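You operate a simulated robot arm through the tools that you are given. There is no shell and no other tool.

You are at the controls of a simulated robot arm. One attempt, no reset.

## Task
The horn is dead: push the green link plug home and sound the horn.
Fine: main off and drain to 0 V before you touch the plug; main on again, then one press of the horn button; ignition stays off.

The check looks at the end state, three seconds after you hand in, the way a careful person would. Anything else that was tipped, shoved, dropped, spilled or broken makes it a failure.

## Robot
A 7-joint arm with a fingered hand, fixed in place. Base frame: the origin is on the floor under the middle of its stand, x ahead of it, y to its left, z up. Readings come in m, degrees, newtons and seconds.
It reaches about 1.228 m from its shoulder. Its first joint turns from -115.0 to 115.0 degrees. Payload 5 kg.
The tool frame sits at the grasp point between the pads (the TCP): z along the fingers, y along the line on which they close. The tips reach 0.032 m beyond it. The gripper opens to 0.16 m; its body begins 0.089 m behind the TCP. The gripper is a hand of 4 fingers: y runs from the thumb to the fingers, the wrist lies at [0, 0, -0.267] in the tool frame.
Orientation is that of the tool frame in the base frame, as [roll, pitch, yaw] about the fixed x, y, z axes, in that order (R = Rz(yaw) Ry(pitch) Rx(roll)). With the fingers straight down and closing along the base's y, the tool's x points along the base's -x, its y along +y and its z along -z.

## Interface
- The arm moves only by the tool move_arm. Its argument "steps" is a list of rows, each a list of 2 entries, a list of its own where there are three numbers: the shift along the tool's x, y, z in units of 500 mm (1.0 is 500 mm), then the turn, a rotation vector about the tool's x, y, z in units of 45 degrees (1.0 is 45 degrees). In form: [[[x, y, z], [rx, ry, rz]], ...]. A call has 1 to 20 rows; each row is the pose to reach, as a shift and turn from the pose commanded when the call began, along the tool's axes at that moment. A call with a number of a shift or a turn outside -1 to 1 is refused whole. A row lasts 0.2 s, in which the tool goes at most 0.05 m and 8.6 degrees; a call with a longer step from one row to the next is refused whole. A pose out of reach is approached as far as the arm can. The call stops where the force on the tool passes 40 N (or 10 N more than at its start, if that is more) or the arm is blocked; 0.2 s more then pass. In this call time passes only in rows, and 0.2 s behind the last. It gives the time, the measured TCP pose, the force on the tool (base axes), the opening and the grip force at its end, in the units of the frame above (readings bear some noise), with the torque about the TCP (base axes, N m) and any sound that the robot's microphone picked up.
- Cameras (640 x 400 px; columns grow to the right, rows downward): "scene" is fixed at [0.0515, 0.5008, 1.8592]; the picture's right is [-0.52, -0.86, 0.00], its down [-0.32, 0.20, -0.93] and it looks along [0.79, -0.48, -0.38] (base axes); focal length 318 px, centre (320, 200). "wrist" rides on the gripper at [0.08, -0.004, -0.114] in the tool frame; the picture's right is [0.05, 1.00, 0.00], its down [-0.82, 0.04, -0.58] and it looks along [-0.58, 0.03, 0.82] (tool axes); focal length 265 px, centre (320, 200). There is no depth. A picture from a camera that has moved, and an enlarged one, comes with that camera's place and axes in the base frame and with its lens.
- capture(camera): a new picture of that camera. No time passes.
- lift_body(by): slides the trunk up (or, below 0, down) by that many m; the arm rides with it, the base frame stays. It gives what a move gives, with no picture.
- finger_targets(finger1, finger2, finger3, thumb_bend): sets how far each is bent, from 0 (flat) to 1 (curled in); at 0.3 the hand is open as for a grip, at 0.7 the pads meet at the TCP. One left out holds its place. A second passes; each finger stops where it meets its share of the squeeze, and holds until it gets a number again. It is the only way to open and close the hand. It gives what a move gives, with no picture; readings hold the bend of each and the force on the fingers (four entries, about 0 where the hand has none), thumb and palm.
- zoom(camera, box): a new picture of the part [left, top, right, bottom] of that camera's present view, enlarged. No time passes.
- job_done(): hands the job in; it is judged then, once.

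Nothing tells you positions but the pictures and the camera data. Unless the task says otherwise, let go and move clear before handing in.

The tools are called after "Request:" as a command line: name --argument value ..., lists and objects as JSON in quotes. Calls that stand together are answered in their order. move_arm: Moves the arm, as the interface text tells. Its arguments: {"type":"object","properties":{"steps":{"type":"array"}},"required":["steps"]} The other tools are called the same way: lift_body (by) moves the trunk up or down; finger_targets (finger1, finger2, finger3, thumb_bend) moves the fingers one by one; capture (camera) takes a picture; zoom (camera, box) takes an enlarged picture of a part of a camera's view; job_done () hands the job in.

At the start:

```text
t: 0.0
ee_pos: [0.6256, 0.1247, 1.6652]
orientation: [180.0, 0.0, 180.0]
force: [0.1, -0.1, 0.7]
torque: [0.03, 0.01, 0.0]
finger_gap: 0.1596
gripper_force: 0.0
shape: jaw
bend: [0.3, 0.3, 0.3, 0.3]
finger forces: [0.1, 0.0, 0.1, 0.1, 0.1, 0.0]
trunk travel left (down, up): [-0.875, 0.115]
```

scene: 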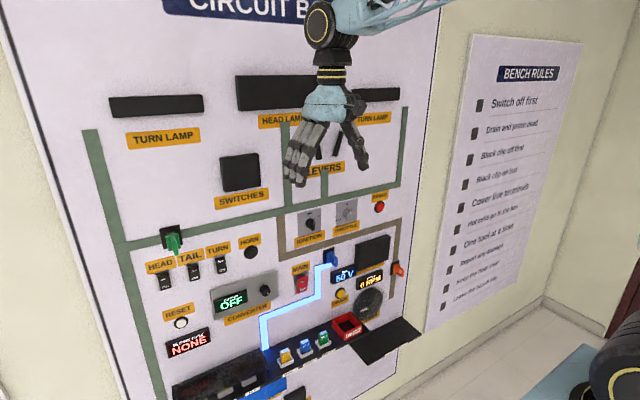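
wrist: 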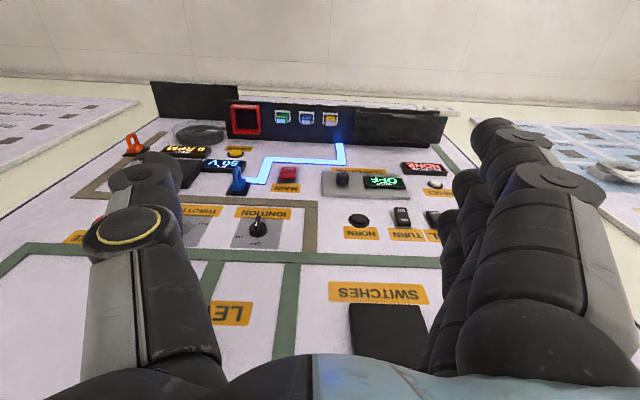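

I see a vertical circuit board ahead of the arm with a MAIN switch, 50 V readout, horn button, green plug at the left and a drain button. I'll zoom in for detail before doing anything.

Request:
zoom --camera "scene" --box '[100, 200, 300, 325]'

Request:
zoom --camera "scene" --box '[260, 190, 420, 290]'

Request:
zoom --camera "scene" --box '[260, 270, 440, 400]'

Request:
zoom --camera "scene" --box '[450, 50, 600, 320]'

Request:
zoom --camera "wrist" --box '[100, 70, 460, 290]'

```text
3.20 times, centred on (200, 262) of scene
camera zoom: at [0.0515, 0.5008, 1.8592], right [-0.52, -0.86, 0.0], down [-0.32, 0.2, -0.93], along [0.79, -0.48, -0.38], focal length 1019 px, centre (704, 0)
```

zoom: 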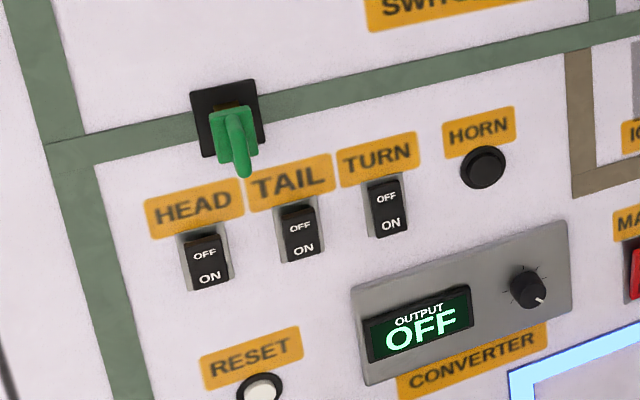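

```text
4.00 times, centred on (340, 240) of scene
camera zoom: at [0.0515, 0.5008, 1.8592], right [-0.52, -0.86, 0.0], down [-0.32, 0.2, -0.93], along [0.79, -0.48, -0.38], focal length 1274 px, centre (240, 40)
```

zoom: 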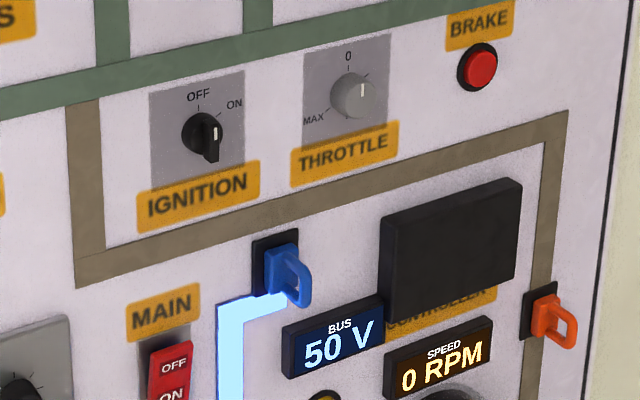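

```text
3.08 times, centred on (350, 335) of scene
camera zoom: at [0.0515, 0.5008, 1.8592], right [-0.52, -0.86, 0.0], down [-0.32, 0.2, -0.93], along [0.79, -0.48, -0.38], focal length 980 px, centre (228, -215)
```

zoom: 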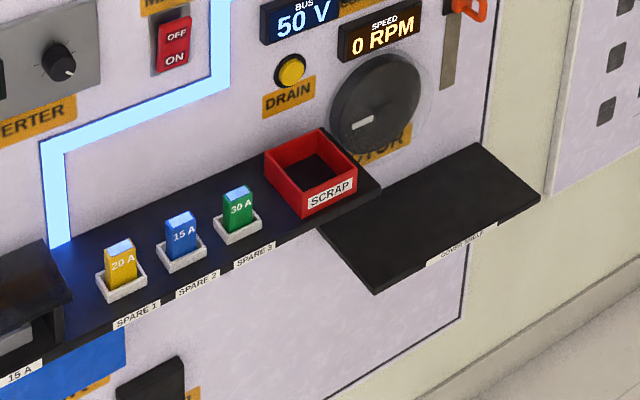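

```text
1.48 times, centred on (525, 185) of scene
camera zoom: at [0.0515, 0.5008, 1.8592], right [-0.52, -0.86, 0.0], down [-0.32, 0.2, -0.93], along [0.79, -0.48, -0.38], focal length 472 px, centre (16, 222)
```

zoom: 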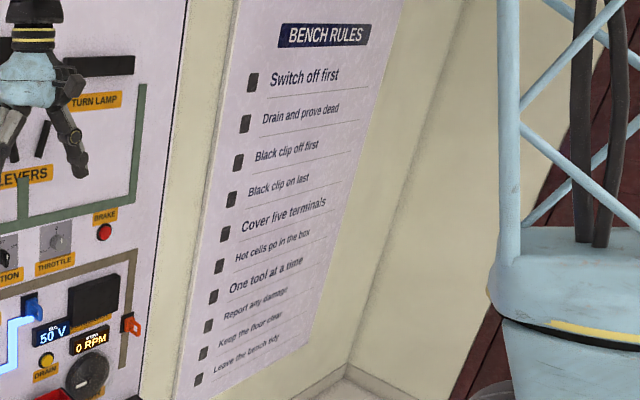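

```text
1.78 times, centred on (280, 180) of wrist
camera zoom: at [0.5465, 0.1204, 1.7791], right [-0.05, 1.0, 0.0], down [0.82, 0.04, 0.58], along [0.58, 0.03, -0.82], focal length 472 px, centre (391, 236)
```

zoom: 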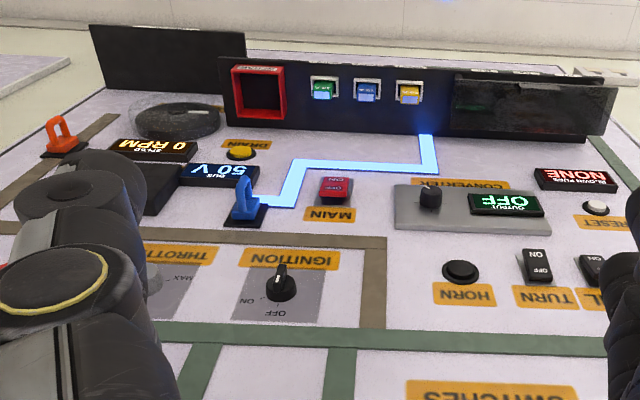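

The board is upright at about x ≈ 0.935. From the two views I place HORN at about (y 0.23, z 1.31), MAIN at (0.05, 1.115), DRAIN at (-0.125, 1.01) and the green plug at (0.45, 1.43). First I'll turn the hand to point at the board, well clear of it.

Request:
move_arm --steps '[[[0.04, 0, 0], [0, -0.18, 0]], [[0.08, 0, 0], [0, -0.36, 0]], [[0.1, 0, 0], [0, -0.54, 0]], [[0.1, 0, 0], [0, -0.72, 0]], [[0.1, 0, 0], [0, -0.9, 0]], [[0.1, 0, 0], [0, -1.0, 0]]]'

```text
t: 1.4
ee_pos: [0.5773, 0.1265, 1.6665]
orientation: [180.0, 45.1, -179.9]
force: [0.3, 0.3, 0.2]
torque: [-0.01, 0.01, 0.01]
finger_gap: 0.16
gripper_force: 0.1
shape: jaw
bend: [0.3, 0.3, 0.3, 0.3]
finger forces: [0.0, 0.0, 0.0, 0.0, 0.0, 0.0]
trunk travel left (down, up): [-0.875, 0.115]
```

The hand is tilted 45° forward, as planned, with no contact. I'll turn the remaining 45°.

Request:
move_arm --steps '[[[0, 0, 0], [0, -0.18, 0]], [[0, 0, 0], [0, -0.36, 0]], [[0, 0, 0], [0, -0.54, 0]], [[0, 0, 0], [0, -0.72, 0]], [[0, 0, 0], [0, -0.9, 0]], [[0, 0, 0], [0, -1.0, 0]]]'

Request:
finger_targets --finger1 1.0 --finger2 0.3 --finger3 1.0 --thumb_bend 0.3

Request:
capture --camera "scene"

Request:
capture --camera "wrist"

```text
t: 2.8
ee_pos: [0.6106, 0.1422, 1.6875]
orientation: [111.2, 89.6, 110.8]
force: [0.1, 3.1, 0.8]
torque: [-0.05, 0.11, -0.24]
finger_gap: 0.1599
gripper_force: 0.0
shape: jaw
bend: [0.3, 0.3, 0.3, 0.3]
finger forces: [0.1, 0.0, 0.1, 0.0, 0.0, 0.1]
out of reach, approached as far as the arm can: row 4, 5, 6
trunk travel left (down, up): [-0.875, 0.115]
```

```text
t: 3.8
ee_pos: [0.6104, 0.1432, 1.6899]
orientation: [-164.7, 90.0, -164.7]
force: [-0.8, -0.1, -0.3]
torque: [-0.01, -0.01, 0.05]
finger_gap: 0.0781
gripper_force: 0.1
shape: fingers
bend: [1.0, 0.3, 1.0, 0.3]
finger forces: [0.1, 0.1, 0.0, 0.0, 0.0, 0.1]
trunk travel left (down, up): [-0.875, 0.115]
```

```text
taken
```

scene: 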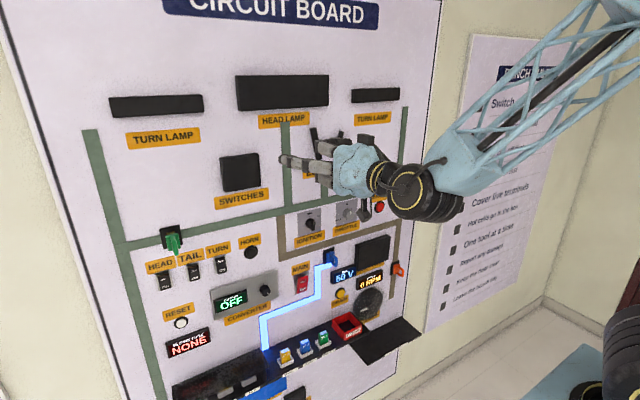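

```text
taken
camera wrist: at [0.4974, 0.1395, 1.608], right [0.0, 1.0, -0.05], down [-0.58, 0.04, 0.82], along [0.82, 0.03, 0.58], focal length 265 px, centre (320, 200)
```

wrist: 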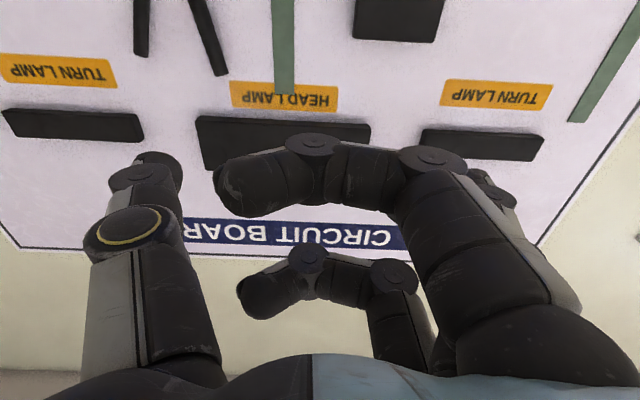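

The hand now points at the board, about 0.3 m short of it, and outer fingers curl out of the way. I'll make a two-finger "beak" (middle finger and thumb meeting at the TCP) and check its shape.

Request:
finger_targets --finger1 1.0 --finger2 0.7 --finger3 1.0 --thumb_bend 0.7

Request:
capture --camera "wrist"

Request:
zoom --camera "scene" --box '[260, 110, 420, 210]'

```text
t: 4.8
ee_pos: [0.61, 0.1443, 1.6883]
orientation: [-173.0, 89.9, -173.0]
force: [0.3, -0.1, 0.2]
torque: [0.0, 0.02, 0.0]
finger_gap: 0.0504
gripper_force: 0.2
shape: fingers
bend: [1.0, 0.7, 1.0, 0.7]
finger forces: [0.0, 0.1, 0.0, 0.1, 0.0, 0.0]
trunk travel left (down, up): [-0.875, 0.115]
```

```text
taken
camera wrist: at [0.4975, 0.1392, 1.608], right [0.0, 1.0, -0.05], down [-0.58, 0.04, 0.82], along [0.82, 0.03, 0.58], focal length 265 px, centre (320, 200)
```

wrist: 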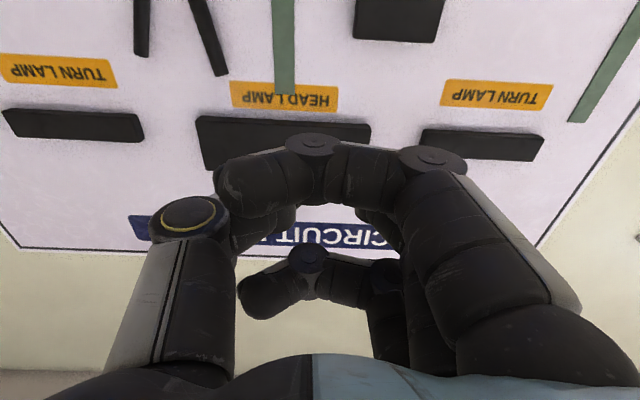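

```text
4.00 times, centred on (340, 160) of scene
camera zoom: at [0.0515, 0.5008, 1.8592], right [-0.52, -0.86, 0.0], down [-0.32, 0.2, -0.93], along [0.79, -0.48, -0.38], focal length 1274 px, centre (240, 360)
```

zoom: 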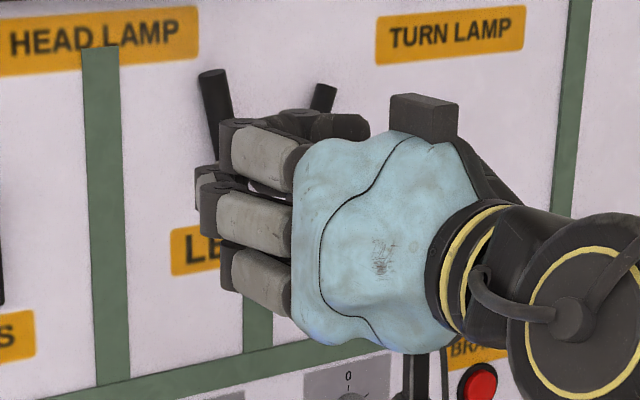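

The beak barely protrudes past the curled fingers, so a straight pointing finger will be better. I'll straighten the middle finger and curl the rest, then look again.

Request:
finger_targets --finger1 1.0 --finger2 0.2 --finger3 1.0 --thumb_bend 0.9

Request:
capture --camera "wrist"

Request:
zoom --camera "scene" --box '[240, 110, 400, 210]'

```text
t: 5.8
ee_pos: [0.6093, 0.1439, 1.6885]
orientation: [8.4, 90.0, 8.3]
force: [0.2, 1.0, 0.3]
torque: [0.01, 0.0, -0.01]
finger_gap: 0.048
gripper_force: 0.0
shape: fingers
bend: [1.0, 0.2, 1.0, 0.9]
finger forces: [0.0, 0.1, 0.0, 0.1, 0.1, 0.0]
trunk travel left (down, up): [-0.875, 0.115]
```

```text
taken
camera wrist: at [0.4975, 0.1392, 1.608], right [0.0, 1.0, -0.05], down [-0.58, 0.04, 0.82], along [0.82, 0.03, 0.58], focal length 265 px, centre (320, 200)
```

wrist: 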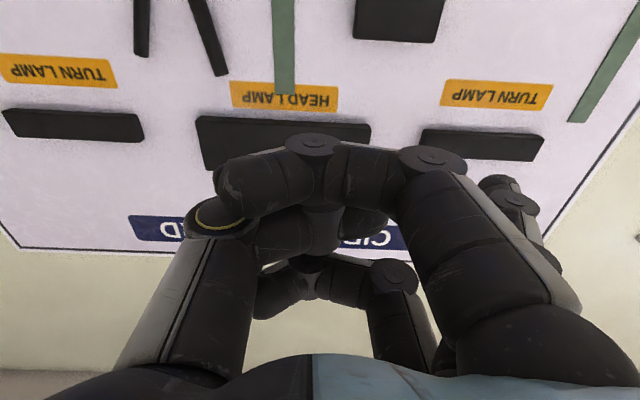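

```text
4.00 times, centred on (320, 160) of scene
camera zoom: at [0.0515, 0.5008, 1.8592], right [-0.52, -0.86, 0.0], down [-0.32, 0.2, -0.93], along [0.79, -0.48, -0.38], focal length 1274 px, centre (320, 360)
```

zoom: 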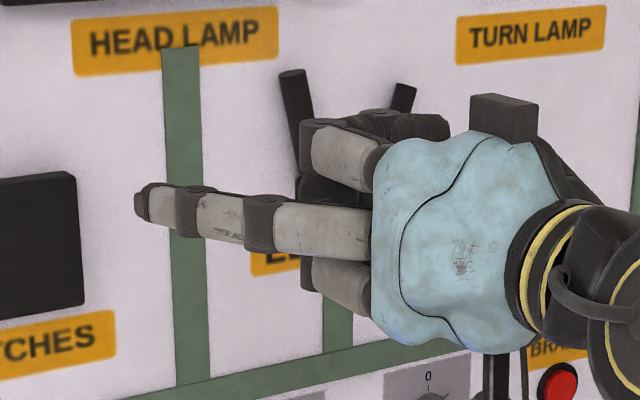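

The pointing finger's tip sits about 0.11 m to the finger side of the TCP and 0.03 m ahead of it. Before lowering the trunk I'll check what is near the robot on the right.

Request:
zoom --camera "scene" --box '[420, 200, 640, 400]'

Request:
capture --camera "scene"

```text
2.00 times, centred on (530, 300) of scene
camera zoom: at [0.0515, 0.5008, 1.8592], right [-0.52, -0.86, 0.0], down [-0.32, 0.2, -0.93], along [0.79, -0.48, -0.38], focal length 637 px, centre (-100, 0)
```

zoom: 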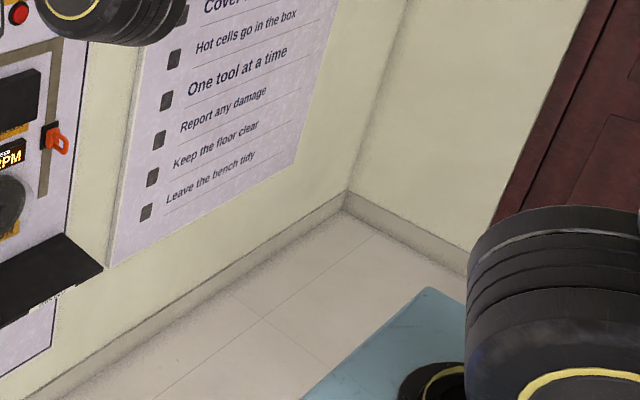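

```text
taken
```

scene: 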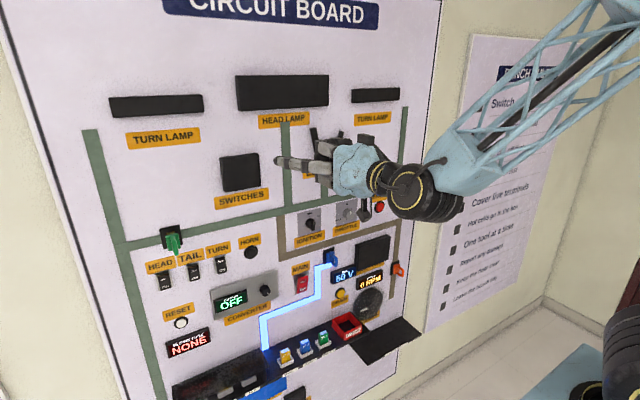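

The area around the robot is clear. I'll move the arm slightly forward out of its folded limit and lower the trunk so the board controls lie at a comfortable height.

Request:
move_arm --steps '[[[0, 0, 0.05], [0, 0, 0]], [[0, 0, 0.1], [0, 0, 0]]]'

Request:
lift_body --by -0.4

Request:
capture --camera "scene"

```text
t: 6.4
ee_pos: [0.6628, 0.1425, 1.6868]
orientation: [-145.6, 89.9, -145.5]
force: [0.1, 0.7, 0.4]
torque: [0.03, 0.0, -0.01]
finger_gap: 0.0478
gripper_force: 0.0
shape: fingers
bend: [1.0, 0.2, 1.0, 0.9]
finger forces: [0.1, 0.1, 0.1, 0.1, 0.0, 0.0]
trunk travel left (down, up): [-0.875, 0.115]
```

```text
t: 10.2
ee_pos: [0.6605, 0.1427, 1.2874]
orientation: [-107.3, 90.0, -107.3]
force: [-0.2, 0.2, -0.4]
torque: [-0.03, 0.01, 0.0]
finger_gap: 0.048
gripper_force: 0.0
shape: fingers
bend: [1.0, 0.2, 1.0, 0.9]
finger forces: [0.0, 0.0, 0.0, 0.1, 0.1, 0.0]
trunk travel left (down, up): [-0.475, 0.515]
```

```text
taken
```

scene: 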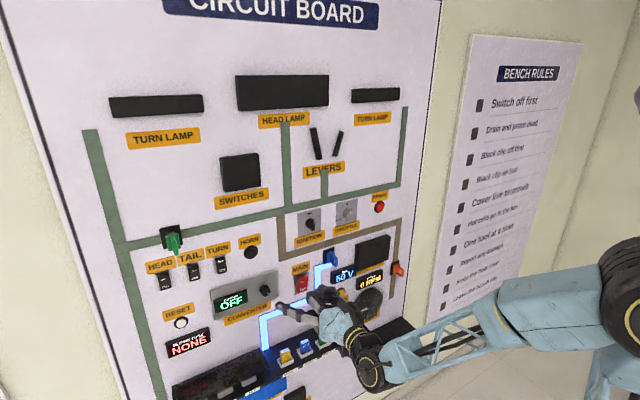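

The arm is now in front of the board at mid-height, still 0.25 m short of it, and nothing was touched. I'll roll the hand so the pointing finger is lowest, with the rest of the hand above it.

Request:
move_arm --steps '[[[0, 0, 0], [0, 0, -0.18]], [[0, 0, 0], [0, 0, -0.36]], [[0, 0, 0], [0, 0, -0.54]], [[0, 0, 0], [0, 0, -0.72]], [[0, 0, 0], [0, 0, -0.9]], [[0, 0, 0], [0, 0, -1.0]]]'

Request:
move_arm --steps '[[[0, 0, 0], [0, 0, -0.18]], [[0, 0, 0], [0, 0, -0.36]], [[0, 0, 0], [0, 0, -0.54]], [[0, 0, 0], [0, 0, -0.72]], [[0, 0, 0], [0, 0, -0.9]], [[0, 0, 0], [0, 0, -1.0]]]'

Request:
capture --camera "wrist"

Request:
capture --camera "scene"

```text
t: 11.6
ee_pos: [0.6604, 0.1429, 1.2873]
orientation: [-90.0, 44.9, -90.1]
force: [0.6, -0.4, 0.1]
torque: [-0.01, 0.01, 0.02]
finger_gap: 0.0479
gripper_force: 0.2
shape: fingers
bend: [1.0, 0.2, 1.0, 0.9]
finger forces: [0.0, 0.1, 0.0, 0.0, 0.0, 0.0]
trunk travel left (down, up): [-0.475, 0.515]
```

```text
t: 13.0
ee_pos: [0.6604, 0.1421, 1.2885]
orientation: [-90.0, 0.0, -90.1]
force: [0.3, 0.6, 0.2]
torque: [-0.01, 0.01, -0.03]
finger_gap: 0.0481
gripper_force: 0.0
shape: fingers
bend: [1.0, 0.2, 1.0, 0.9]
finger forces: [0.0, 0.1, 0.0, 0.0, 0.0, 0.1]
trunk travel left (down, up): [-0.475, 0.515]
```

```text
taken
camera wrist: at [0.5474, 0.0616, 1.2921], right [0.0, -0.05, -1.0], down [-0.58, 0.82, -0.04], along [0.82, 0.58, -0.03], focal length 265 px, centre (320, 200)
```

wrist: 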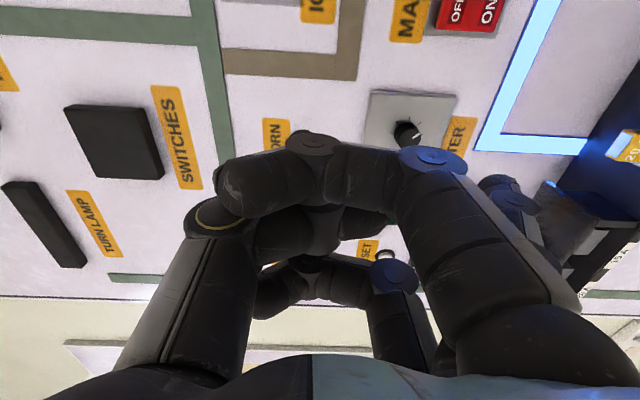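

```text
taken
```

scene: 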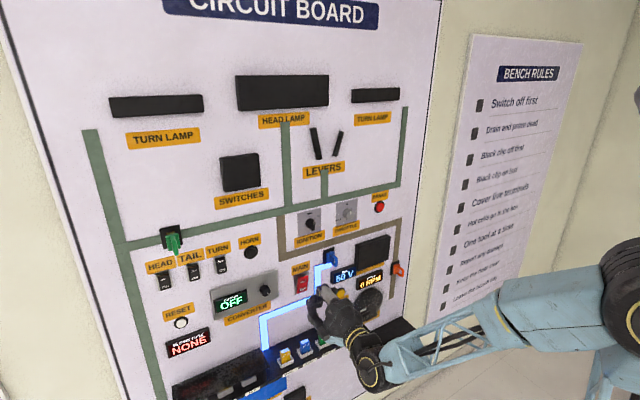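

The hand is rolled as intended: finger side down, thumb side up. Next I'll tilt it about 25° so the pointing finger itself aims straight at the board, then measure the fingertip.

Request:
move_arm --steps '[[[0, 0, 0], [0.18, 0, 0]], [[0, 0, 0], [0.36, 0, 0]], [[0, 0, 0], [0.54, 0, 0]], [[0, 0, 0], [0.6, 0, 0]]]'

Request:
zoom --camera "scene" --box '[260, 240, 420, 340]'

Request:
capture --camera "wrist"

```text
t: 14.0
ee_pos: [0.6608, 0.1411, 1.2864]
orientation: [-62.9, 0.1, -90.0]
force: [-0.1, 0.6, -0.2]
torque: [-0.02, -0.03, -0.03]
finger_gap: 0.0479
gripper_force: 0.1
shape: fingers
bend: [1.0, 0.2, 1.0, 0.9]
finger forces: [0.0, 0.0, 0.0, 0.1, 0.0, 0.0]
trunk travel left (down, up): [-0.475, 0.515]
```

```text
4.00 times, centred on (340, 290) of scene
camera zoom: at [0.0515, 0.5008, 1.8592], right [-0.52, -0.86, 0.0], down [-0.32, 0.2, -0.93], along [0.79, -0.48, -0.38], focal length 1274 px, centre (240, -160)
```

zoom: 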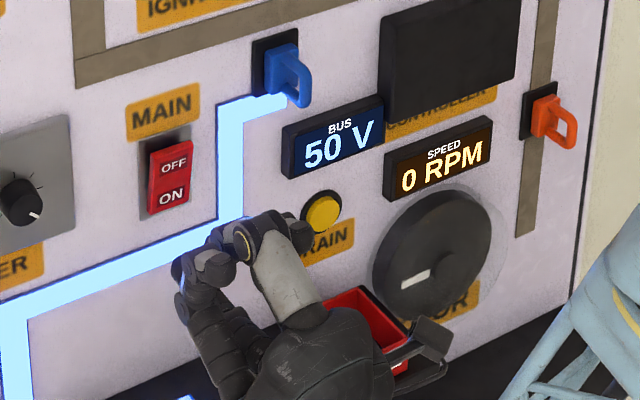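

```text
taken
camera wrist: at [0.5586, 0.0619, 1.2385], right [0.45, -0.05, -0.89], down [-0.5, 0.82, -0.3], along [0.74, 0.58, 0.34], focal length 265 px, centre (320, 200)
```

wrist: 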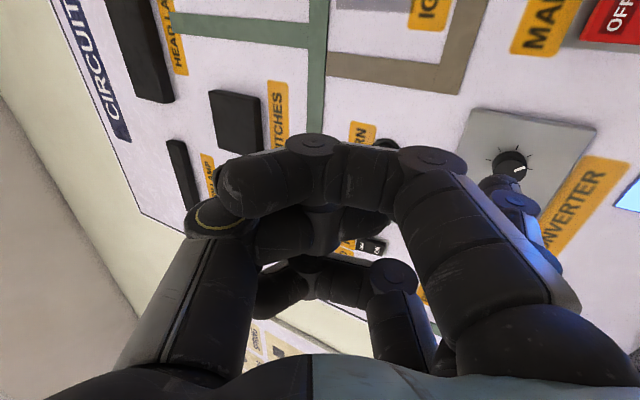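

The scene camera can't see the low fingertip well, but the wrist camera shows it near pixel (500, 180). I'll zoom in there to fix its position in the tool frame.

Request:
zoom --camera "wrist" --box '[400, 110, 600, 310]'

Request:
zoom --camera "scene" --box '[290, 280, 350, 330]'

```text
2.00 times, centred on (500, 210) of wrist
camera zoom: at [0.5586, 0.0619, 1.2385], right [0.45, -0.05, -0.89], down [-0.5, 0.82, -0.3], along [0.74, 0.58, 0.34], focal length 531 px, centre (-40, 180)
```

zoom: 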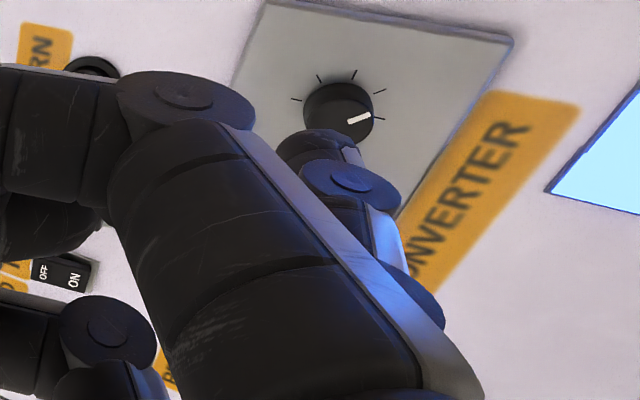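

```text
8.00 times, centred on (320, 305) of scene
camera zoom: at [0.0515, 0.5008, 1.8592], right [-0.52, -0.86, 0.0], down [-0.32, 0.2, -0.93], along [0.79, -0.48, -0.38], focal length 2548 px, centre (320, -640)
```

zoom: 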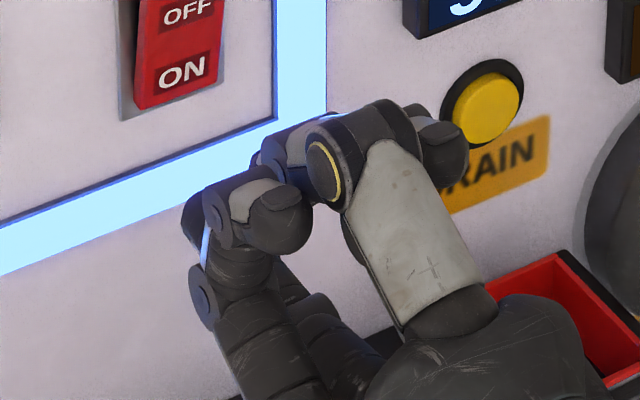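

The fingertip sits at about (0.74, 0.14, 1.20), i.e. 0.078 m ahead of and 0.085 m below the TCP. Next I'll bring it in front of the OFF half of the MAIN rocker, stopping about 5 cm short.

Request:
move_arm --steps '[[[0.061, 0.041, -0.021], [0, 0, 0]], [[0.121, 0.083, -0.042], [0, 0, 0]], [[0.182, 0.124, -0.063], [0, 0, 0]], [[0.182, 0.164, 0.015], [0, 0, 0]], [[0.182, 0.203, 0.092], [0, 0, 0]], [[0.182, 0.235, 0.155], [0, 0, 0]]]'

Request:
capture --camera "wrist"

Request:
zoom --camera "wrist" --box '[400, 80, 600, 280]'

Request:
zoom --camera "scene" --box '[240, 230, 400, 330]'

```text
t: 15.4
ee_pos: [0.79, 0.0509, 1.2206]
orientation: [-63.0, 0.1, -90.0]
force: [0.3, 0.0, 0.4]
torque: [0.0, -0.04, -0.02]
finger_gap: 0.0479
gripper_force: 0.1
shape: fingers
bend: [1.0, 0.2, 1.0, 0.9]
finger forces: [0.0, 0.0, 0.0, 0.0, 0.0, 0.0]
trunk travel left (down, up): [-0.475, 0.515]
```

```text
taken
camera wrist: at [0.6868, -0.0288, 1.1724], right [0.45, -0.05, -0.89], down [-0.5, 0.82, -0.3], along [0.74, 0.58, 0.34], focal length 265 px, centre (320, 200)
```

wrist: 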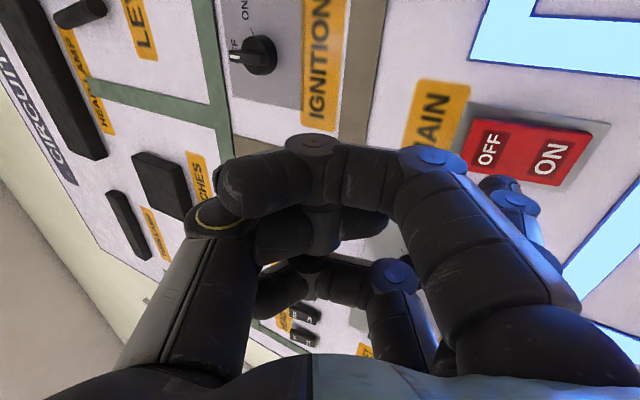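

```text
2.00 times, centred on (500, 180) of wrist
camera zoom: at [0.6868, -0.0288, 1.1724], right [0.45, -0.05, -0.89], down [-0.5, 0.82, -0.3], along [0.74, 0.58, 0.34], focal length 531 px, centre (-40, 240)
```

zoom: 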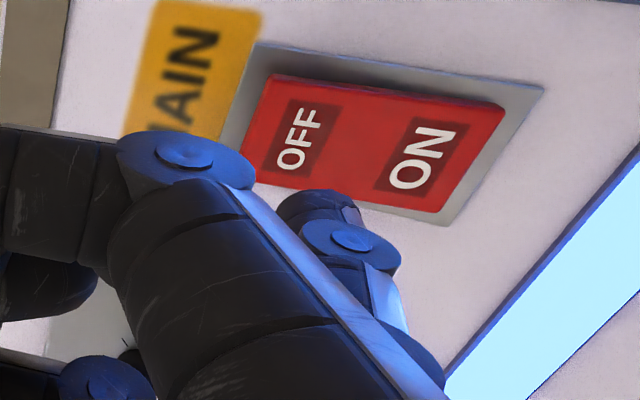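

```text
4.00 times, centred on (320, 280) of scene
camera zoom: at [0.0515, 0.5008, 1.8592], right [-0.52, -0.86, 0.0], down [-0.32, 0.2, -0.93], along [0.79, -0.48, -0.38], focal length 1274 px, centre (320, -120)
```

zoom: 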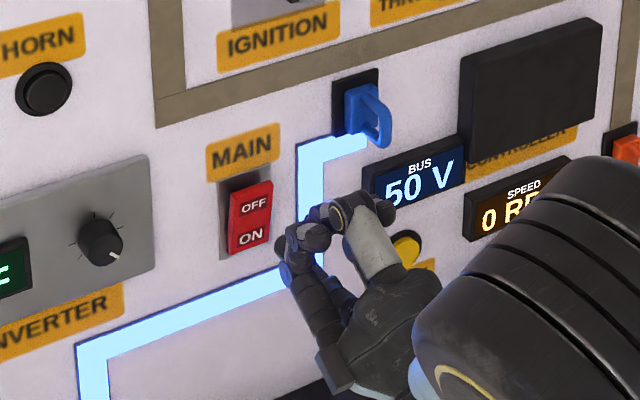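

The fingertip is at (0.868, 0.051, 1.136), right in line with the OFF half, which stands proud (ON is pressed in). I'll advance straight ahead in small steps.

Request:
move_arm --steps '[[[0, 0.0091, 0.0178], [0, 0, 0]], [[0, 0.0182, 0.0356], [0, 0, 0]], [[0, 0.0227, 0.0445], [0, 0, 0]], [[0, 0.0272, 0.0535], [0, 0, 0]]]'

Request:
zoom --camera "wrist" --box '[400, 80, 600, 280]'

Request:
zoom --camera "scene" --box '[240, 230, 400, 330]'

```text
t: 16.4
ee_pos: [0.8148, 0.0516, 1.22]
orientation: [-63.0, 0.1, -89.9]
force: [-0.3, 0.8, -0.3]
torque: [-0.02, -0.02, 0.01]
finger_gap: 0.0479
gripper_force: 0.0
shape: fingers
bend: [1.0, 0.2, 1.0, 0.9]
finger forces: [0.0, 0.1, 0.0, 0.1, 0.0, 0.0]
trunk travel left (down, up): [-0.475, 0.515]
```

```text
2.00 times, centred on (500, 180) of wrist
camera zoom: at [0.7127, -0.029, 1.1705], right [0.45, -0.05, -0.89], down [-0.5, 0.82, -0.3], along [0.74, 0.58, 0.34], focal length 531 px, centre (-40, 240)
```

zoom: 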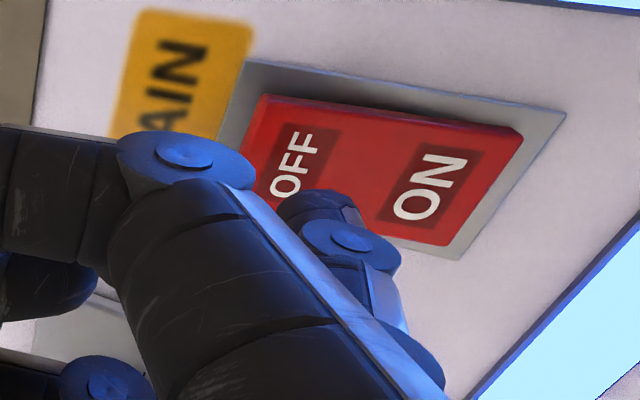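

```text
4.00 times, centred on (320, 280) of scene
camera zoom: at [0.0515, 0.5008, 1.8592], right [-0.52, -0.86, 0.0], down [-0.32, 0.2, -0.93], along [0.79, -0.48, -0.38], focal length 1274 px, centre (320, -120)
```

zoom: 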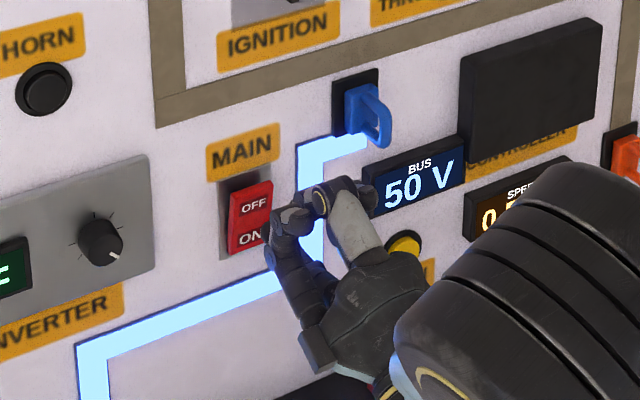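

No contact yet, and the tip is about to land on the OFF half, so I'll keep advancing slowly.

Request:
move_arm --steps '[[[0, 0.0045, 0.0089], [0, 0, 0]], [[0, 0.0091, 0.0178], [0, 0, 0]], [[0, 0.0136, 0.0267], [0, 0, 0]], [[0, 0.0182, 0.0356], [0, 0, 0]]]'

Request:
zoom --camera "wrist" --box '[400, 80, 600, 280]'

Request:
zoom --camera "scene" --box '[240, 230, 400, 330]'

```text
t: 17.4
ee_pos: [0.8343, 0.0507, 1.2188]
orientation: [-63.0, 0.0, -90.0]
force: [0.1, -0.6, 0.1]
torque: [-0.02, 0.01, 0.03]
finger_gap: 0.0479
gripper_force: 0.1
shape: fingers
bend: [1.0, 0.2, 1.0, 0.9]
finger forces: [0.0, 0.0, 0.0, 0.0, 0.1, 0.0]
trunk travel left (down, up): [-0.475, 0.515]
```

```text
2.00 times, centred on (500, 180) of wrist
camera zoom: at [0.7311, -0.0288, 1.1705], right [0.45, -0.05, -0.89], down [-0.5, 0.82, -0.3], along [0.74, 0.58, 0.34], focal length 531 px, centre (-40, 240)
```

zoom: 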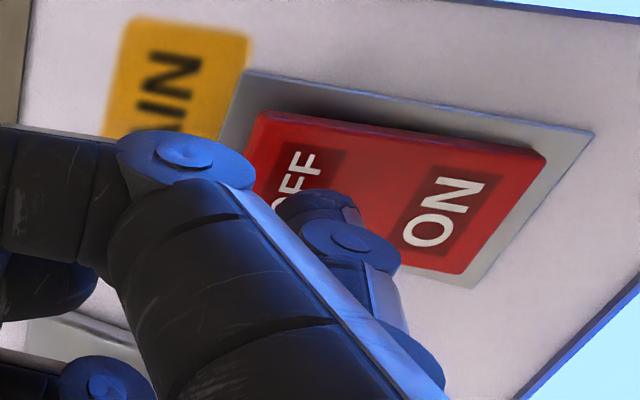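

```text
4.00 times, centred on (320, 280) of scene
camera zoom: at [0.0515, 0.5008, 1.8592], right [-0.52, -0.86, 0.0], down [-0.32, 0.2, -0.93], along [0.79, -0.48, -0.38], focal length 1274 px, centre (320, -120)
```

zoom: 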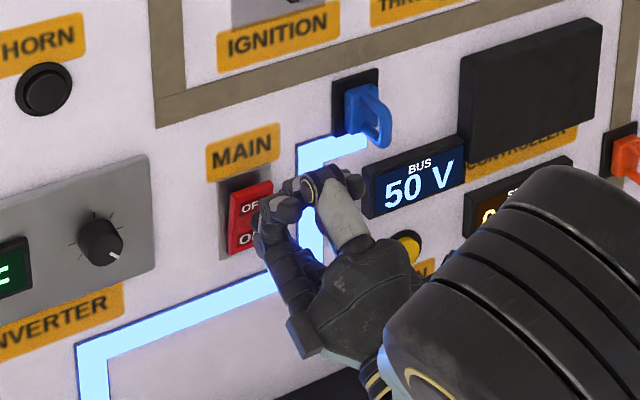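

Still no contact with the tip at about x = 0.912, so I'll go on in small steps until the force shows it pressing.

Request:
move_arm --steps '[[[0, 0.0045, 0.0089], [0, 0, 0]], [[0, 0.0091, 0.0178], [0, 0, 0]], [[0, 0.0136, 0.0267], [0, 0, 0]]]'

Request:
zoom --camera "wrist" --box '[400, 80, 600, 280]'

Request:
zoom --camera "scene" --box '[240, 230, 400, 330]'

```text
t: 18.2
ee_pos: [0.8465, 0.0505, 1.2196]
orientation: [-62.9, 0.0, -90.0]
force: [-16.1, 1.7, 1.4]
torque: [0.09, 1.39, 0.07]
finger_gap: 0.048
gripper_force: 8.3
shape: fingers
bend: [1.0, 0.2, 1.0, 0.9]
finger forces: [0.1, 16.4, 0.0, 0.0, 0.1, 0.0]
trunk travel left (down, up): [-0.475, 0.515]
```

```text
2.00 times, centred on (500, 180) of wrist
camera zoom: at [0.7442, -0.0303, 1.1712], right [0.45, -0.05, -0.89], down [-0.5, 0.82, -0.3], along [0.74, 0.58, 0.34], focal length 531 px, centre (-40, 240)
```

zoom: 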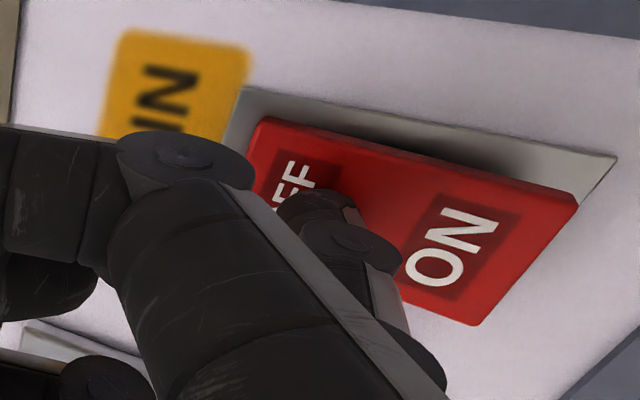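

```text
4.00 times, centred on (320, 280) of scene
camera zoom: at [0.0515, 0.5008, 1.8592], right [-0.52, -0.86, 0.0], down [-0.32, 0.2, -0.93], along [0.79, -0.48, -0.38], focal length 1274 px, centre (320, -120)
```

zoom: 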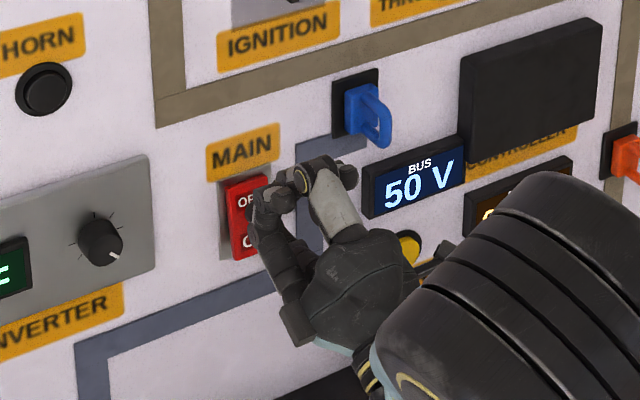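

MAIN is now OFF: the rocker flipped and the lit trace went dark, though the bus still reads 50 V. I'll back straight off, then move over in front of DRAIN at about (-0.125, 1.01).

Request:
move_arm --steps '[[[0, -0.0363, -0.0713], [0, 0, 0]], [[0, -0.0726, -0.1426], [0, 0, 0]], [[0.0704, -0.0288, -0.165], [0, 0, 0]], [[0.1408, 0.015, -0.1874], [0, 0, 0]], [[0.2112, 0.0588, -0.2098], [0, 0, 0]], [[0.2816, 0.1026, -0.2322], [0, 0, 0]], [[0.352, 0.1464, -0.2544], [0, 0, 0]]]'

Request:
capture --camera "wrist"

Request:
zoom --camera "wrist" --box '[400, 80, 600, 280]'

Request:
capture --camera "scene"

```text
t: 19.8
ee_pos: [0.7713, -0.1258, 1.0974]
orientation: [-63.0, -0.1, -89.9]
force: [0.2, -0.1, 0.1]
torque: [0.02, 0.02, -0.01]
finger_gap: 0.0478
gripper_force: 0.0
shape: fingers
bend: [1.0, 0.2, 1.0, 0.9]
finger forces: [0.0, 0.0, 0.1, 0.1, 0.1, 0.0]
trunk travel left (down, up): [-0.475, 0.515]
```

```text
taken
camera wrist: at [0.6703, -0.2054, 1.0495], right [0.45, -0.05, -0.89], down [-0.5, 0.81, -0.3], along [0.74, 0.58, 0.34], focal length 265 px, centre (320, 200)
```

wrist: 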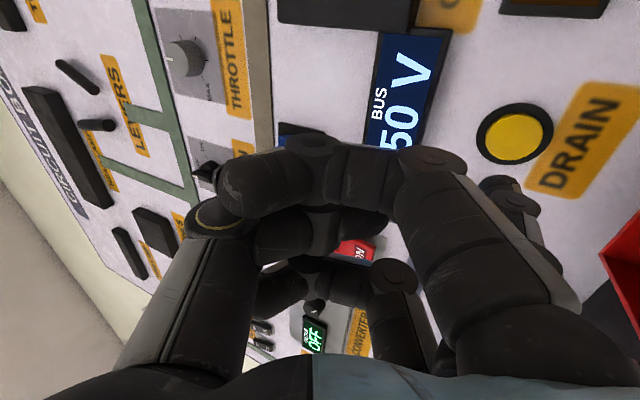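

```text
2.00 times, centred on (500, 180) of wrist
camera zoom: at [0.6703, -0.2054, 1.0495], right [0.45, -0.05, -0.89], down [-0.5, 0.81, -0.3], along [0.74, 0.58, 0.34], focal length 531 px, centre (-40, 240)
```

zoom: 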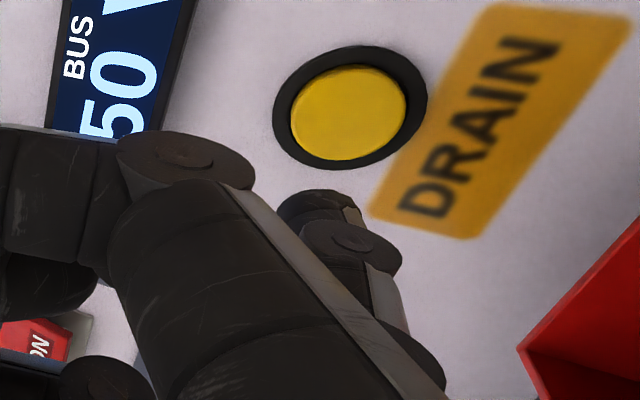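

```text
taken
```

scene: 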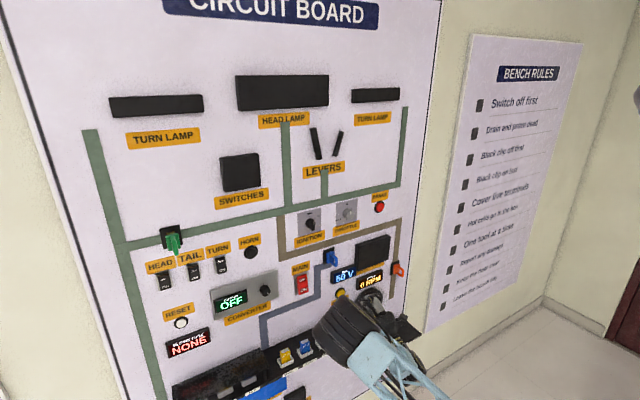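

The wrist view shows the BUS readout (50 V) and the DRAIN button, which I now place at about (-0.130, 1.004). I'll shift slightly and go in closer before pressing.

Request:
move_arm --steps '[[[0.004, 0.0253, 0.032], [0, 0, 0]], [[0.008, 0.0506, 0.064], [0, 0, 0]]]'

Request:
zoom --camera "wrist" --box '[400, 80, 600, 280]'

```text
t: 20.4
ee_pos: [0.8103, -0.1275, 1.088]
orientation: [-63.0, 0.0, -90.0]
force: [-0.1, -0.1, -0.6]
torque: [-0.02, -0.03, 0.02]
finger_gap: 0.0476
gripper_force: 0.1
shape: fingers
bend: [1.0, 0.2, 1.0, 0.9]
finger forces: [0.1, 0.1, 0.1, 0.0, 0.0, 0.1]
trunk travel left (down, up): [-0.475, 0.515]
```

```text
2.00 times, centred on (500, 180) of wrist
camera zoom: at [0.7084, -0.2083, 1.0394], right [0.45, -0.05, -0.89], down [-0.5, 0.82, -0.3], along [0.74, 0.58, 0.34], focal length 531 px, centre (-40, 240)
```

zoom: 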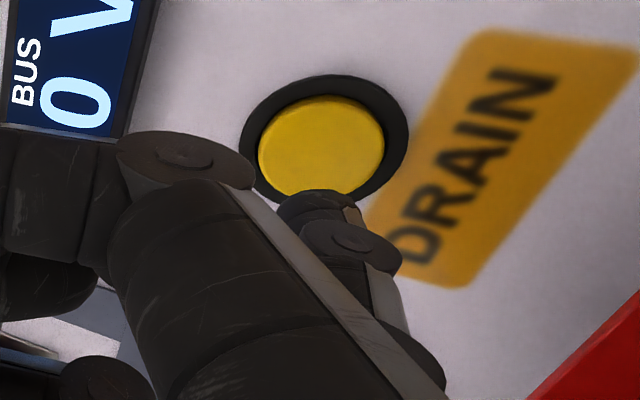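

The tip is nearly centred on the DRAIN button, which looks about 4 mm further right. I'll correct that and press in slowly.

Request:
move_arm --steps '[[[0.008, 0.0091, 0.0178], [0, 0, 0]], [[0.008, 0.0136, 0.0267], [0, 0, 0]], [[0.008, 0.0182, 0.0356], [0, 0, 0]], [[0.008, 0.0227, 0.0445], [0, 0, 0]]]'

Request:
capture --camera "wrist"

Request:
zoom --camera "scene" --box '[260, 230, 420, 330]'

```text
t: 21.4
ee_pos: [0.8342, -0.1335, 1.0872]
orientation: [-63.0, 0.1, -89.9]
force: [0.1, -0.1, 0.6]
torque: [-0.02, 0.01, -0.01]
finger_gap: 0.0477
gripper_force: 0.1
shape: fingers
bend: [1.0, 0.2, 1.0, 0.9]
finger forces: [0.0, 0.0, 0.0, 0.1, 0.1, 0.1]
trunk travel left (down, up): [-0.475, 0.515]
```

```text
taken
camera wrist: at [0.7313, -0.2131, 1.039], right [0.45, -0.05, -0.89], down [-0.5, 0.82, -0.3], along [0.74, 0.58, 0.34], focal length 265 px, centre (320, 200)
```

wrist: 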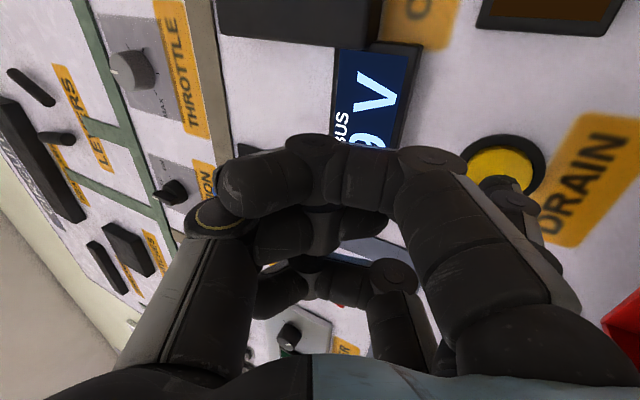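

```text
4.00 times, centred on (340, 280) of scene
camera zoom: at [0.0515, 0.5008, 1.8592], right [-0.52, -0.86, 0.0], down [-0.32, 0.2, -0.93], along [0.79, -0.48, -0.38], focal length 1274 px, centre (240, -120)
```

zoom: 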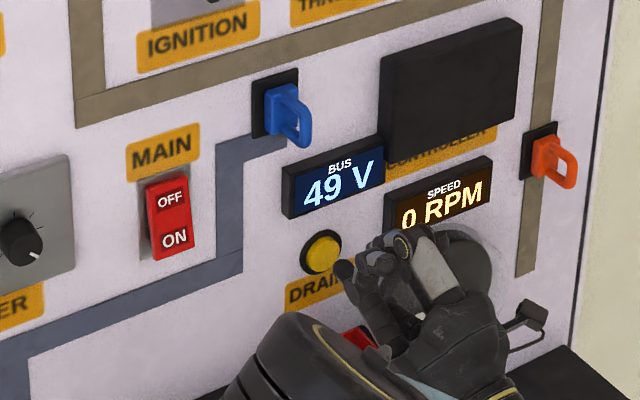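

No contact yet with the tip at x ≈ 0.912, and the bus has drifted only to 49 V. I'll continue into the button, then hold.

Request:
move_arm --steps '[[[0, 0.0045, 0.0089], [0, 0, 0]], [[0, 0.0091, 0.0178], [0, 0, 0]], [[0, 0.0127, 0.0249], [0, 0, 0]]]'

Request:
zoom --camera "scene" --box '[260, 230, 420, 330]'

Request:
zoom --camera "wrist" --box '[400, 80, 600, 280]'

```text
t: 22.2
ee_pos: [0.8469, -0.1311, 1.0857]
orientation: [-62.9, 0.0, -90.0]
force: [-0.4, -0.9, -0.6]
torque: [0.0, -0.02, 0.01]
finger_gap: 0.0482
gripper_force: 0.1
shape: fingers
bend: [1.0, 0.2, 1.0, 0.9]
finger forces: [0.1, 0.0, 0.0, 0.0, 0.1, 0.0]
trunk travel left (down, up): [-0.475, 0.515]
```

```text
4.00 times, centred on (340, 280) of scene
camera zoom: at [0.0515, 0.5008, 1.8592], right [-0.52, -0.86, 0.0], down [-0.32, 0.2, -0.93], along [0.79, -0.48, -0.38], focal length 1274 px, centre (240, -120)
```

zoom: 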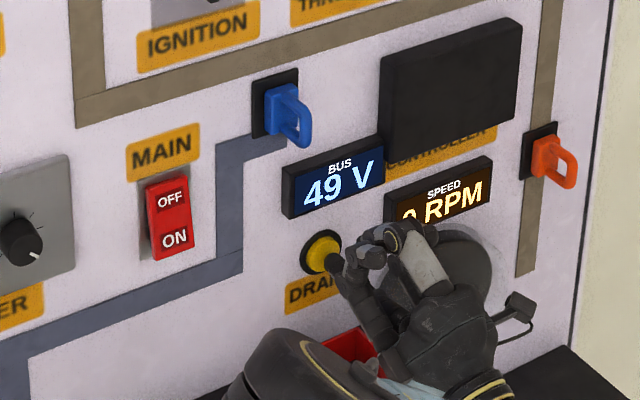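

```text
2.00 times, centred on (500, 180) of wrist
camera zoom: at [0.7455, -0.2122, 1.0376], right [0.45, -0.05, -0.89], down [-0.5, 0.81, -0.3], along [0.74, 0.58, 0.34], focal length 531 px, centre (-40, 240)
```

zoom: 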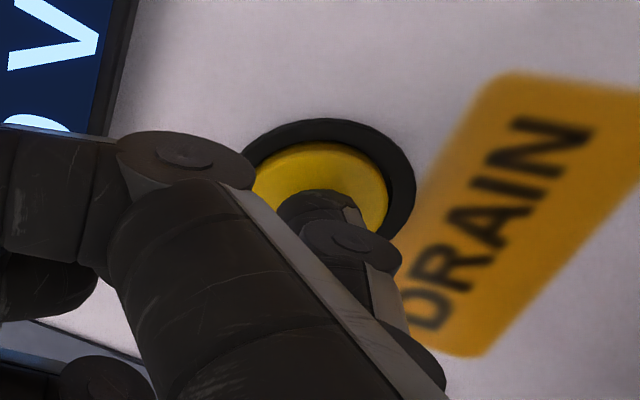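

The tip is over the yellow cap and about to touch it. I'll press further in small steps and then hold.

Request:
move_arm --steps '[[[0, 0.0036, 0.0071], [0, 0, 0]], [[0, 0.0073, 0.0143], [0, 0, 0]], [[0, 0.0091, 0.0178], [0, 0, 0]], [[0, 0.0109, 0.0214], [0, 0, 0]]]'

Request:
zoom --camera "scene" --box '[260, 230, 420, 330]'

```text
t: 23.2
ee_pos: [0.8575, -0.1329, 1.087]
orientation: [-63.0, 0.0, -90.1]
force: [-16.0, 3.8, 0.3]
torque: [0.31, 1.47, 0.25]
finger_gap: 0.048
gripper_force: 8.2
shape: fingers
bend: [1.0, 0.2, 1.0, 0.9]
finger forces: [0.0, 16.9, 0.0, 0.0, 0.0, 0.0]
trunk travel left (down, up): [-0.475, 0.515]
heard: click
```

```text
4.00 times, centred on (340, 280) of scene
camera zoom: at [0.0515, 0.5008, 1.8592], right [-0.52, -0.86, 0.0], down [-0.32, 0.2, -0.93], along [0.79, -0.48, -0.38], focal length 1274 px, centre (240, -120)
```

zoom: 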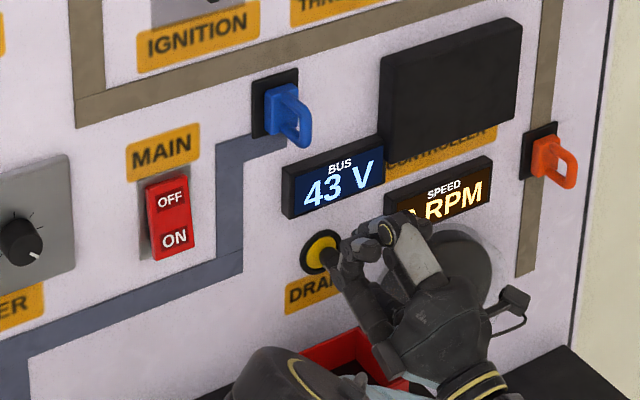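

A click was heard and the bus is falling (43 V) while the button is held. I'll hold still on it.

Request:
move_arm --steps '[[[0, 0, 0], [0, 0, 0]], [[0, 0, 0], [0, 0, 0]], [[0, 0, 0], [0, 0, 0]], [[0, 0, 0], [0, 0, 0]], [[0, 0, 0], [0, 0, 0]], [[0, 0, 0], [0, 0, 0]], [[0, 0, 0], [0, 0, 0]], [[0, 0, 0], [0, 0, 0]], [[0, 0, 0], [0, 0, 0]], [[0, 0, 0], [0, 0, 0]], [[0, 0, 0], [0, 0, 0]], [[0, 0, 0], [0, 0, 0]], [[0, 0, 0], [0, 0, 0]], [[0, 0, 0], [0, 0, 0]], [[0, 0, 0], [0, 0, 0]], [[0, 0, 0], [0, 0, 0]], [[0, 0, 0], [0, 0, 0]], [[0, 0, 0], [0, 0, 0]], [[0, 0, 0], [0, 0, 0]], [[0, 0, 0], [0, 0, 0]]]'

Request:
zoom --camera "scene" --box '[260, 230, 420, 330]'

```text
t: 27.4
ee_pos: [0.8578, -0.1327, 1.0881]
orientation: [-62.9, -0.1, -90.0]
force: [-17.6, 4.5, 1.5]
torque: [0.42, 1.57, 0.3]
finger_gap: 0.0479
gripper_force: 8.7
shape: fingers
bend: [1.0, 0.2, 1.0, 0.9]
finger forces: [0.1, 18.2, 0.0, 0.0, 0.1, 0.0]
trunk travel left (down, up): [-0.475, 0.515]
```

```text
4.00 times, centred on (340, 280) of scene
camera zoom: at [0.0515, 0.5008, 1.8592], right [-0.52, -0.86, 0.0], down [-0.32, 0.2, -0.93], along [0.79, -0.48, -0.38], focal length 1274 px, centre (240, -120)
```

zoom: 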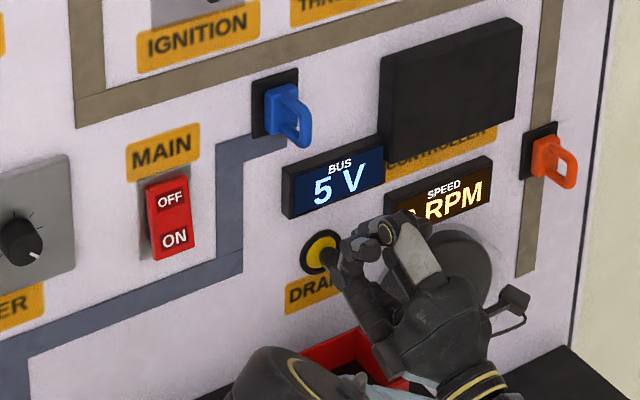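

The bus is down to 5 V and still falling, so I'll hold the button longer until it reads 0 V.

Request:
move_arm --steps '[[[0, 0, 0], [0, 0, 0]], [[0, 0, 0], [0, 0, 0]], [[0, 0, 0], [0, 0, 0]], [[0, 0, 0], [0, 0, 0]], [[0, 0, 0], [0, 0, 0]], [[0, 0, 0], [0, 0, 0]], [[0, 0, 0], [0, 0, 0]], [[0, 0, 0], [0, 0, 0]], [[0, 0, 0], [0, 0, 0]], [[0, 0, 0], [0, 0, 0]], [[0, 0, 0], [0, 0, 0]], [[0, 0, 0], [0, 0, 0]], [[0, 0, 0], [0, 0, 0]], [[0, 0, 0], [0, 0, 0]], [[0, 0, 0], [0, 0, 0]], [[0, 0, 0], [0, 0, 0]], [[0, 0, 0], [0, 0, 0]], [[0, 0, 0], [0, 0, 0]], [[0, 0, 0], [0, 0, 0]], [[0, 0, 0], [0, 0, 0]]]'

Request:
zoom --camera "scene" --box '[260, 230, 420, 330]'

```text
t: 31.6
ee_pos: [0.8589, -0.1324, 1.0869]
orientation: [-63.0, 0.0, -89.9]
force: [-18.2, 3.6, 1.1]
torque: [0.35, 1.58, 0.26]
finger_gap: 0.0476
gripper_force: 8.5
shape: fingers
bend: [1.0, 0.2, 1.0, 0.9]
finger forces: [0.0, 18.2, 0.0, 0.0, 0.1, 0.0]
trunk travel left (down, up): [-0.475, 0.515]
```

```text
4.00 times, centred on (340, 280) of scene
camera zoom: at [0.0515, 0.5008, 1.8592], right [-0.52, -0.86, 0.0], down [-0.32, 0.2, -0.93], along [0.79, -0.48, -0.38], focal length 1274 px, centre (240, -120)
```

zoom: 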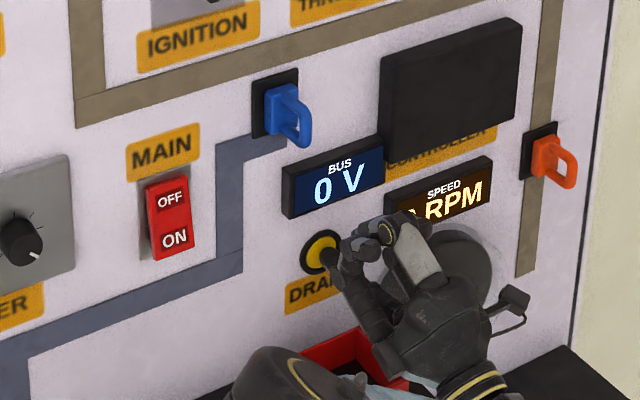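

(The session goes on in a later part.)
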